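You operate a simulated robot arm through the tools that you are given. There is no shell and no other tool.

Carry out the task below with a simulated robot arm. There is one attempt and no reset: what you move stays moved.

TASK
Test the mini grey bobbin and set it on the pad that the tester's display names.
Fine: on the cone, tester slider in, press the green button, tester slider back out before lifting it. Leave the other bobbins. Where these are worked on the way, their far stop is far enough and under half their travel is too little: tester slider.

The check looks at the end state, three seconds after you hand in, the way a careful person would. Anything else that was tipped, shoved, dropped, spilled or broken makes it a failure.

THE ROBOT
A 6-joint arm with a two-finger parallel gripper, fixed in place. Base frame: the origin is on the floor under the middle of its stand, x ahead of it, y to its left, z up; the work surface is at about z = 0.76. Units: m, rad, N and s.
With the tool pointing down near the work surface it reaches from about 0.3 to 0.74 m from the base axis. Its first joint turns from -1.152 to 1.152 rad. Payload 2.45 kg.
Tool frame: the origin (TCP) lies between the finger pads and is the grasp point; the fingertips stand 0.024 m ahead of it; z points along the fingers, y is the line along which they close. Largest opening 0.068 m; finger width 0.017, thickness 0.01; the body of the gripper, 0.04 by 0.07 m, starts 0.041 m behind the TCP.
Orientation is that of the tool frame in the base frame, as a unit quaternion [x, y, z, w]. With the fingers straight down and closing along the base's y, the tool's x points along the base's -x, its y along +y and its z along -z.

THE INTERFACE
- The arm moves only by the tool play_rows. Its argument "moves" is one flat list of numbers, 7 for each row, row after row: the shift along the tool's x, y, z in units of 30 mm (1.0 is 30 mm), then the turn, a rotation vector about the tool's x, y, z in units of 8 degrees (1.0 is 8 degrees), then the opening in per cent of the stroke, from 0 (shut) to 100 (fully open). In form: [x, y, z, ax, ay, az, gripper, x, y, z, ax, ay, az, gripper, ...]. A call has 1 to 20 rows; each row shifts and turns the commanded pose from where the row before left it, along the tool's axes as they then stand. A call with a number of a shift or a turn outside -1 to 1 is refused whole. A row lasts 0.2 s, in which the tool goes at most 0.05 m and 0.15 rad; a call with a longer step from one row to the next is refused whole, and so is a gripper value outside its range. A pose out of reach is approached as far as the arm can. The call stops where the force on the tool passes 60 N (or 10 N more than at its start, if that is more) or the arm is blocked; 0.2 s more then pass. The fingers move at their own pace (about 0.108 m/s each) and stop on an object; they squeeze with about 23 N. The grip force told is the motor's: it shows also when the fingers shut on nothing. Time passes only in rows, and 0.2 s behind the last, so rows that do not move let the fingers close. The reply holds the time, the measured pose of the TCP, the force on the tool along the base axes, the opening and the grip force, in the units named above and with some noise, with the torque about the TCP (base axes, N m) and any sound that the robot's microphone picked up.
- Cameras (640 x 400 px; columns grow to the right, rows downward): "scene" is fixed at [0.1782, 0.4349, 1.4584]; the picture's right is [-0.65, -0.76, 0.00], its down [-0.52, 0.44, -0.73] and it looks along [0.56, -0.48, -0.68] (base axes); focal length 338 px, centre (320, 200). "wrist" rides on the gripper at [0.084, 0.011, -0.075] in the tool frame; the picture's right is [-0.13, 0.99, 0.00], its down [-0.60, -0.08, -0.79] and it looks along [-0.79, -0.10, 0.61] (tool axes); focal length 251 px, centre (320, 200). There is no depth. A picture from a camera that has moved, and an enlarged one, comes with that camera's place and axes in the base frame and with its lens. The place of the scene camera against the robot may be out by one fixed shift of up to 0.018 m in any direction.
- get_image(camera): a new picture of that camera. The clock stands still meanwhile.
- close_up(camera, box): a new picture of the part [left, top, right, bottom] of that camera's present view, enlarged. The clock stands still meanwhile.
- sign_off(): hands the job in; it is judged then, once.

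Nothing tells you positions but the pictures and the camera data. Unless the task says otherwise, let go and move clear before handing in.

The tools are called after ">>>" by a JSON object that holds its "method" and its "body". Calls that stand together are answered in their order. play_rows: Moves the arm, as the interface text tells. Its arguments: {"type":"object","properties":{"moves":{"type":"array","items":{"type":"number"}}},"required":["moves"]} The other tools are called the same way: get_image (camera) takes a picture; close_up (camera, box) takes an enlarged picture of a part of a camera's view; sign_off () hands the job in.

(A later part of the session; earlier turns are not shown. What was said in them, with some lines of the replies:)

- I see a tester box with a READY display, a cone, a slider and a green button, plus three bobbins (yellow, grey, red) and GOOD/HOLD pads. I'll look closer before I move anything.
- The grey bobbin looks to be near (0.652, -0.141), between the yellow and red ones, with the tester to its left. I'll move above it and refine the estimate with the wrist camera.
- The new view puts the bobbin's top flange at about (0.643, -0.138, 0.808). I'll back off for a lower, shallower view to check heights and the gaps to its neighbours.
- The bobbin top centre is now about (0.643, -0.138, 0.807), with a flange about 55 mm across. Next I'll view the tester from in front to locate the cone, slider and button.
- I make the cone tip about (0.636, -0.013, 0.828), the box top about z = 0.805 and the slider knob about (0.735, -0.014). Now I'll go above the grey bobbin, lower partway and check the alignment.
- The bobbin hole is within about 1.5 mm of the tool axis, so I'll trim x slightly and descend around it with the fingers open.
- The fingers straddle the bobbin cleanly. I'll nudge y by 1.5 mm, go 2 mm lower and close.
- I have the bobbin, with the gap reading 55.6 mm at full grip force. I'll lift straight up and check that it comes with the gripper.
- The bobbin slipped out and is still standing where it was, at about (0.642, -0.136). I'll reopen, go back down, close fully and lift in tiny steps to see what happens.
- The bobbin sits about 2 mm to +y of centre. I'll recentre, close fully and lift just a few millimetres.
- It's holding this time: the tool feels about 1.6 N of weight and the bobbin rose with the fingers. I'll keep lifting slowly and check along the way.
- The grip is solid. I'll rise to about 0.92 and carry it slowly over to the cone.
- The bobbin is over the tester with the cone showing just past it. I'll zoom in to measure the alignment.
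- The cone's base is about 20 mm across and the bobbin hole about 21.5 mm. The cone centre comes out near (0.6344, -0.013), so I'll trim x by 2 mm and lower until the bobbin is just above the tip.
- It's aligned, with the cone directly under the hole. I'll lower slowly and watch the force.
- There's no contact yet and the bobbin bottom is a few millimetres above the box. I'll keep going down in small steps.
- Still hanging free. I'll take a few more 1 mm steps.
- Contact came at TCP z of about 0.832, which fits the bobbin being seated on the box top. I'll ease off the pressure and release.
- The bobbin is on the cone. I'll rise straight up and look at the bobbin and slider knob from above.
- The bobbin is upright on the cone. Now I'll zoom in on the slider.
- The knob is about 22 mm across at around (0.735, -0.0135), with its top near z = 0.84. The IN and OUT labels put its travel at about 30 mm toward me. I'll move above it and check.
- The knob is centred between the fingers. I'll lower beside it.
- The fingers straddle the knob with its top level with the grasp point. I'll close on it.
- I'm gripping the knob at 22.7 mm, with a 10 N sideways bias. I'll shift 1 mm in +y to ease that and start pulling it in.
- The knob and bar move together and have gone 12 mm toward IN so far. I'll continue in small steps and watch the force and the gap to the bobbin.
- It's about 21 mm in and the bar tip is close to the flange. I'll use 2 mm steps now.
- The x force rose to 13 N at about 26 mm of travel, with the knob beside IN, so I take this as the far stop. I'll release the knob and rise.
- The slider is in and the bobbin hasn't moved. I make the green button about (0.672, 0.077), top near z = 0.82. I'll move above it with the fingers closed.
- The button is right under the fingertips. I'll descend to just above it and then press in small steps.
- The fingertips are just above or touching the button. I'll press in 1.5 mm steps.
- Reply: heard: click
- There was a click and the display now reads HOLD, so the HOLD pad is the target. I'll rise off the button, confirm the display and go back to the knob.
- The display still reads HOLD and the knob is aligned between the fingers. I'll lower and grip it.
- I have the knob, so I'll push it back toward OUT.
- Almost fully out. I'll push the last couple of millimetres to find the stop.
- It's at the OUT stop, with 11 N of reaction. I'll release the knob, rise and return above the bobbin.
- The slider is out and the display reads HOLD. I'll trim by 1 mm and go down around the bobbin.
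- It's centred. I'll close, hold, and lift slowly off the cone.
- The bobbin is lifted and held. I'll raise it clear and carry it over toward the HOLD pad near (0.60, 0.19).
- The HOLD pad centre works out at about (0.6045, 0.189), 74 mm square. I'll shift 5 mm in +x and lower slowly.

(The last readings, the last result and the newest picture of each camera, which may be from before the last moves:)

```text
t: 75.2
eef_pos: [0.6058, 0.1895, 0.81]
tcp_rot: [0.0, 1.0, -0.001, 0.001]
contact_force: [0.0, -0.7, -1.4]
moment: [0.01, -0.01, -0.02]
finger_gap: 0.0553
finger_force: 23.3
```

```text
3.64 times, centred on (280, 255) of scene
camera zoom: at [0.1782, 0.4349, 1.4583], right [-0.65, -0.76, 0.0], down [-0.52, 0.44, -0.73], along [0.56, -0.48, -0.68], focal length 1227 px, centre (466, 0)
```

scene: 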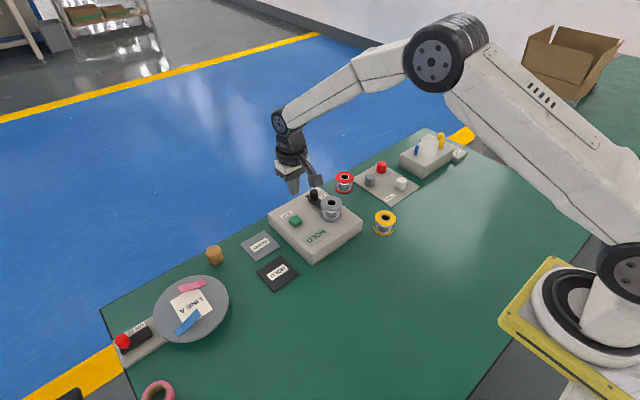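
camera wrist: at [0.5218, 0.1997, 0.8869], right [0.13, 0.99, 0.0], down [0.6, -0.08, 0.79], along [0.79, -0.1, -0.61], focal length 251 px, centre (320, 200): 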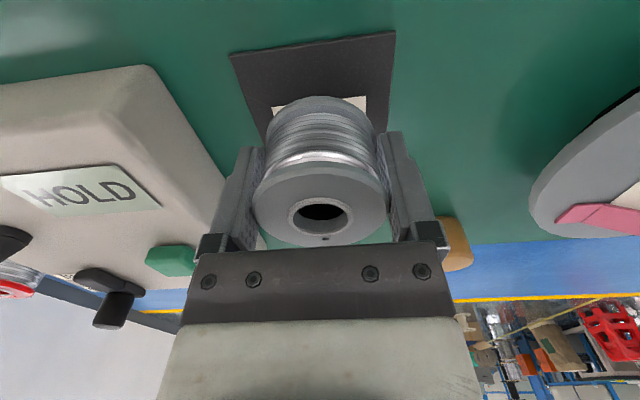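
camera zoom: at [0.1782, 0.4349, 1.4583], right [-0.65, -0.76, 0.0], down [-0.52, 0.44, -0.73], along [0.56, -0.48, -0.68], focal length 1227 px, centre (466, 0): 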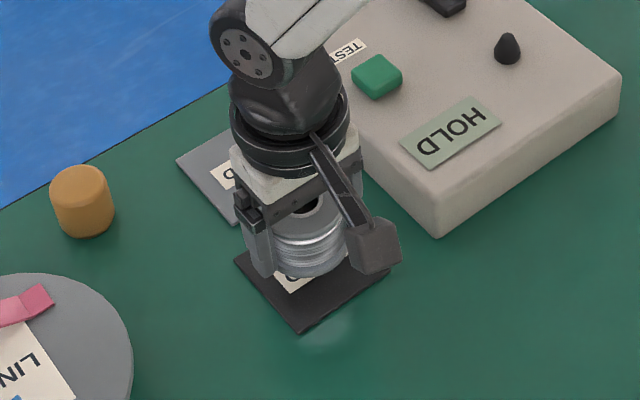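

It's centred over the pad. I'll make the final descent in small steps until it touches.

>>> {"method": "play_rows", "body": {"moves": [0.03, 0, 0.15, 0, 0, 0, 0, 0, 0, 0.15, 0, 0, 0, 0, 0, 0, 0.12, 0, 0, 0, 0, 0, 0, 0, 0, 0, 0, 0]}}

>>> {"method": "play_rows", "body": {"moves": [0, 0, 0.05, 0, 0, 0, 0, 0, 0, 0, 0, 0, 0, 0]}}

>>> {"method": "play_rows", "body": {"moves": [0, 0, 0.04, 0, 0, 0, 0, 0, 0, 0, 0, 0, 0, 0]}}

>>> {"method": "play_rows", "body": {"moves": [0, 0, 0.04, 0, 0, 0, 0, 0, 0, 0, 0, 0, 0, 0]}}

```text
t: 76.2
eef_pos: [0.6055, 0.1898, 0.7981]
tcp_rot: [0.0, 1.0, 0.0, 0.0]
contact_force: [0.3, -0.3, -1.2]
moment: [-0.02, 0.03, 0.04]
finger_gap: 0.0552
finger_force: 23.5
```

```text
t: 76.8
eef_pos: [0.6058, 0.1903, 0.7969]
tcp_rot: [0.0, 1.0, 0.0, 0.001]
contact_force: [0.9, -0.6, -1.4]
moment: [0.0, -0.02, -0.03]
finger_gap: 0.0555
finger_force: 22.9
```

```text
t: 77.4
eef_pos: [0.6054, 0.1894, 0.7961]
tcp_rot: [0.0, 1.0, 0.0, 0.002]
contact_force: [1.0, 0.0, -0.4]
moment: [-0.02, 0.01, 0.03]
finger_gap: 0.0556
finger_force: 22.9
```

```text
t: 78.0
eef_pos: [0.6044, 0.1902, 0.7943]
tcp_rot: [0.0, 1.0, 0.001, 0.001]
contact_force: [-0.1, -0.1, -0.9]
moment: [0.0, 0.0, 0.01]
finger_gap: 0.0556
finger_force: 22.9
```

>>> {"method": "play_rows", "body": {"moves": [0, 0, 0.04, 0, 0, 0, 0, 0, 0, 0, 0, 0, 0, 0]}}

>>> {"method": "play_rows", "body": {"moves": [0, 0, 0.03, 0, 0, 0, 0, 0, 0, 0, 0, 0, 0, 0]}}

>>> {"method": "close_up", "body": {"camera": "scene", "box": [230, 220, 330, 300]}}

```text
t: 78.6
eef_pos: [0.6044, 0.1898, 0.7926]
tcp_rot: [0.0, 1.0, 0.0, 0.0]
contact_force: [0.7, 0.2, -1.2]
moment: [0.01, -0.01, -0.02]
finger_gap: 0.0555
finger_force: 22.9
```

```text
t: 79.2
eef_pos: [0.6052, 0.1896, 0.7925]
tcp_rot: [0.0, 1.0, 0.0, 0.001]
contact_force: [-0.6, 0.1, -1.5]
moment: [0.02, -0.01, -0.02]
finger_gap: 0.0553
finger_force: 23.5
```

```text
5.00 times, centred on (280, 260) of scene
camera zoom: at [0.1782, 0.4349, 1.4583], right [-0.65, -0.76, 0.0], down [-0.52, 0.44, -0.73], along [0.56, -0.48, -0.68], focal length 1687 px, centre (520, -100)
```

zoom: 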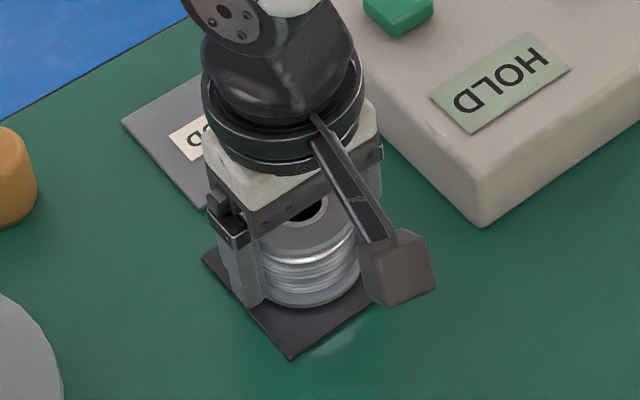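

>>> {"method": "play_rows", "body": {"moves": [0, 0, 0.04, 0, 0, 0, 0, 0, 0, 0, 0, 0, 0, 0]}}

>>> {"method": "play_rows", "body": {"moves": [0, 0, 0.03, 0, 0, 0, 0, 0, 0, 0, 0, 0, 0, 0]}}

```text
t: 79.8
eef_pos: [0.6044, 0.1905, 0.7922]
tcp_rot: [0.0, 1.0, 0.0, 0.001]
contact_force: [-3.1, 1.5, 10.4]
moment: [-0.21, 0.23, -0.07]
finger_gap: 0.0556
finger_force: 23.0
```

```text
t: 80.4
eef_pos: [0.605, 0.1908, 0.79]
tcp_rot: [0.001, 1.0, 0.0, 0.001]
contact_force: [-2.4, 0.5, 17.6]
moment: [0.09, 0.02, 0.0]
finger_gap: 0.0553
finger_force: 23.0
```

The bobbin is down on the pad, with contact at z of about 0.791. I'll ease off and release.

>>> {"method": "play_rows", "body": {"moves": [0, 0, -0.04, 0, 0, 0, 0, 0, 0, 0, 0, 0, 0, 0, 0, 0, 0, 0, 0, 0, 100, 0, 0, 0, 0, 0, 0, 100, 0, 0, 0, 0, 0, 0, 100]}}

>>> {"method": "get_image", "body": {"camera": "wrist"}}

```text
t: 81.6
eef_pos: [0.6042, 0.1909, 0.7915]
tcp_rot: [0.0, 1.0, 0.001, 0.001]
contact_force: [0.0, -0.3, -0.2]
moment: [0.0, -0.02, 0.0]
finger_gap: 0.068
finger_force: 0.1
```

```text
taken
camera wrist: at [0.5201, 0.2003, 0.8674], right [0.13, 0.99, 0.0], down [0.6, -0.08, 0.79], along [0.79, -0.1, -0.61], focal length 251 px, centre (320, 200)
```

wrist: 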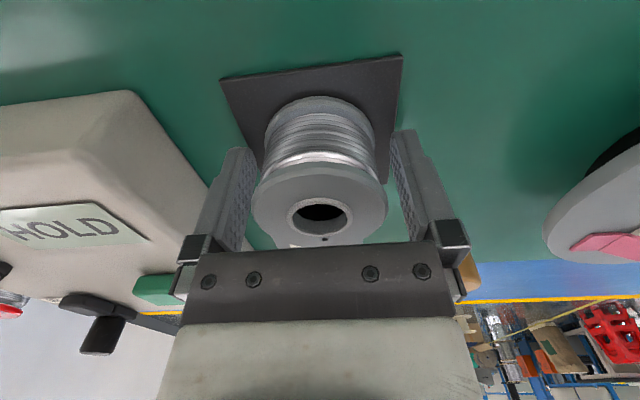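

The bobbin stands on the pad with the fingers clear of it. I'll rise straight up, back away and verify.

>>> {"method": "play_rows", "body": {"moves": [0, 0, -0.2, 0, 0, 0, 100, 0, 0, -0.4, 0, 0, 0, 100, 0, 0, -0.6, 0, 0, 0, 100, 0, 0, -0.7, 0, 0, 0, 100, 0, 0, -0.8, 0, 0, 0, 100, 0, 0, -0.8, 0, 0, 0, 100, 0, 0, -0.8, 0, 0, 0, 100, 0.5, -0.3, -0.5, 0, 0, 0, 100, 0.8, -0.5, -0.3, 0, 0, 0, 100, 0.8, -0.5, 0, 0, 0, 0, 100, 0.5, -0.3, 0, 0, 0, 0, 100, 0, 0, 0, 0, 0, 0, 100]}}

>>> {"method": "get_image", "body": {"camera": "scene"}}

>>> {"method": "close_up", "body": {"camera": "scene", "box": [220, 160, 420, 310]}}

>>> {"method": "get_image", "body": {"camera": "wrist"}}

```text
t: 84.2
eef_pos: [0.5265, 0.1429, 0.9443]
tcp_rot: [0.0, 1.0, 0.001, 0.001]
contact_force: [-0.3, 0.2, -0.3]
moment: [0.0, -0.05, -0.02]
finger_gap: 0.0681
finger_force: 0.1
```

```text
taken
```

scene: 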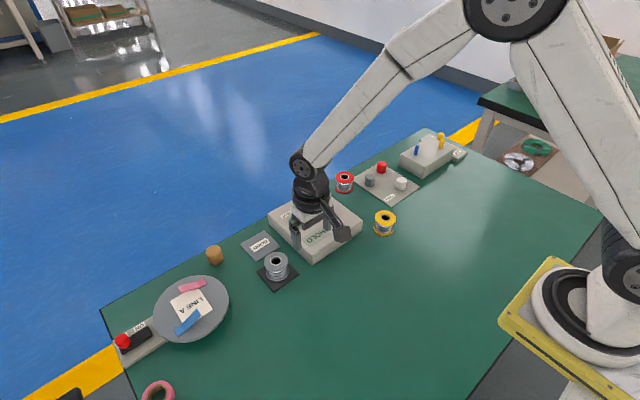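

```text
2.67 times, centred on (320, 235) of scene
camera zoom: at [0.1782, 0.4349, 1.4584], right [-0.65, -0.76, 0.0], down [-0.52, 0.44, -0.73], along [0.56, -0.48, -0.68], focal length 900 px, centre (320, 107)
```

zoom: 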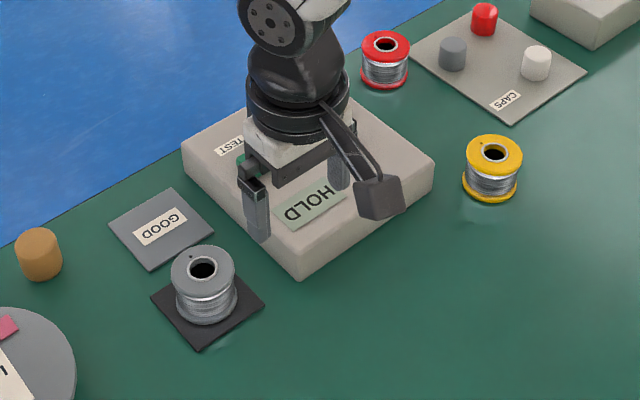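

```text
taken
camera wrist: at [0.4423, 0.1522, 1.0212], right [0.13, 0.99, 0.0], down [0.6, -0.08, 0.79], along [0.79, -0.1, -0.61], focal length 251 px, centre (320, 200)
```

wrist: 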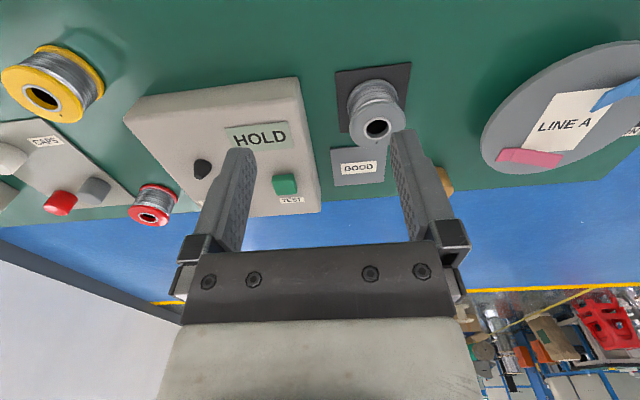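

The grey bobbin stands upright and centred on the HOLD pad. I'll move the arm clear of the view to check the slider once more.

>>> {"method": "play_rows", "body": {"moves": [0.5, -0.5, -0.6, 0, 0, 0, 100, 0.8, -0.7, -0.8, 0, 0, 0, 100, 0.8, -0.7, -0.8, 0, 0, 0, 100, 0.5, -0.5, -0.6, 0, 0, 0, 100, 0, 0, 0, 0, 0, 0, 100]}}

>>> {"method": "close_up", "body": {"camera": "scene", "box": [220, 150, 420, 310]}}

>>> {"method": "get_image", "body": {"camera": "wrist"}}

```text
t: 85.4
eef_pos: [0.4466, 0.0711, 1.0289]
tcp_rot: [0.0, 1.0, 0.0, 0.001]
contact_force: [1.0, -1.0, -0.5]
moment: [-0.02, -0.01, -0.01]
finger_gap: 0.0681
finger_force: 0.1
```

```text
2.50 times, centred on (320, 230) of scene
camera zoom: at [0.1782, 0.4349, 1.4584], right [-0.65, -0.76, 0.0], down [-0.52, 0.44, -0.73], along [0.56, -0.48, -0.68], focal length 844 px, centre (320, 125)
```

zoom: 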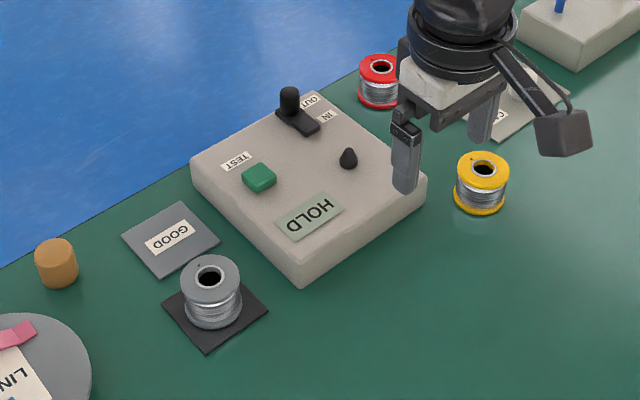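

```text
taken
camera wrist: at [0.3633, 0.0805, 1.1038], right [0.13, 0.99, 0.0], down [0.6, -0.08, 0.79], along [0.79, -0.1, -0.61], focal length 251 px, centre (320, 200)
```

wrist: 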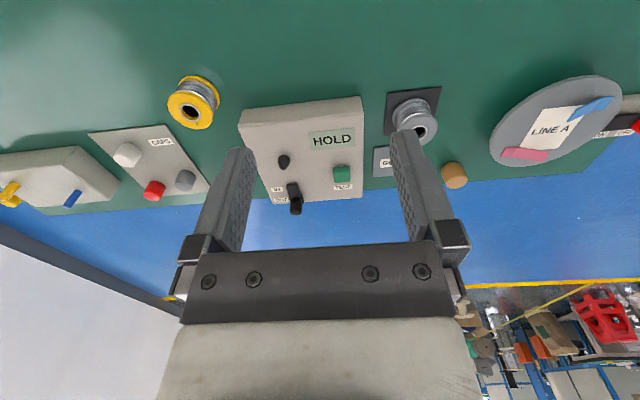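

The slider is at OUT, the display reads HOLD and the grey bobbin stands on the HOLD pad. The red and yellow bobbins are untouched and the gripper is open and clear, so I'm handing in.

>>> {"method": "sign_off", "body": {}}

```text
The job is handed in.
```

The tester's display read HOLD for the grey bobbin, so I set it upright on the HOLD pad and handed the job in.

- **Test:** I put the bobbin on the cone, pulled the slider in to its stop and pressed the green button until it clicked. I pushed the slider back out to its stop before lifting the bobbin.
- **First grip slipped:** on the first lift the bobbin slid out of the fingers and stayed standing within about 3 mm of where it was. I closed the gripper fully the second time and it held from then on.
- **End state:** in the last pictures the slider is at OUT and the red and yellow bobbins are untouched. The gripper is open and clear of everything.
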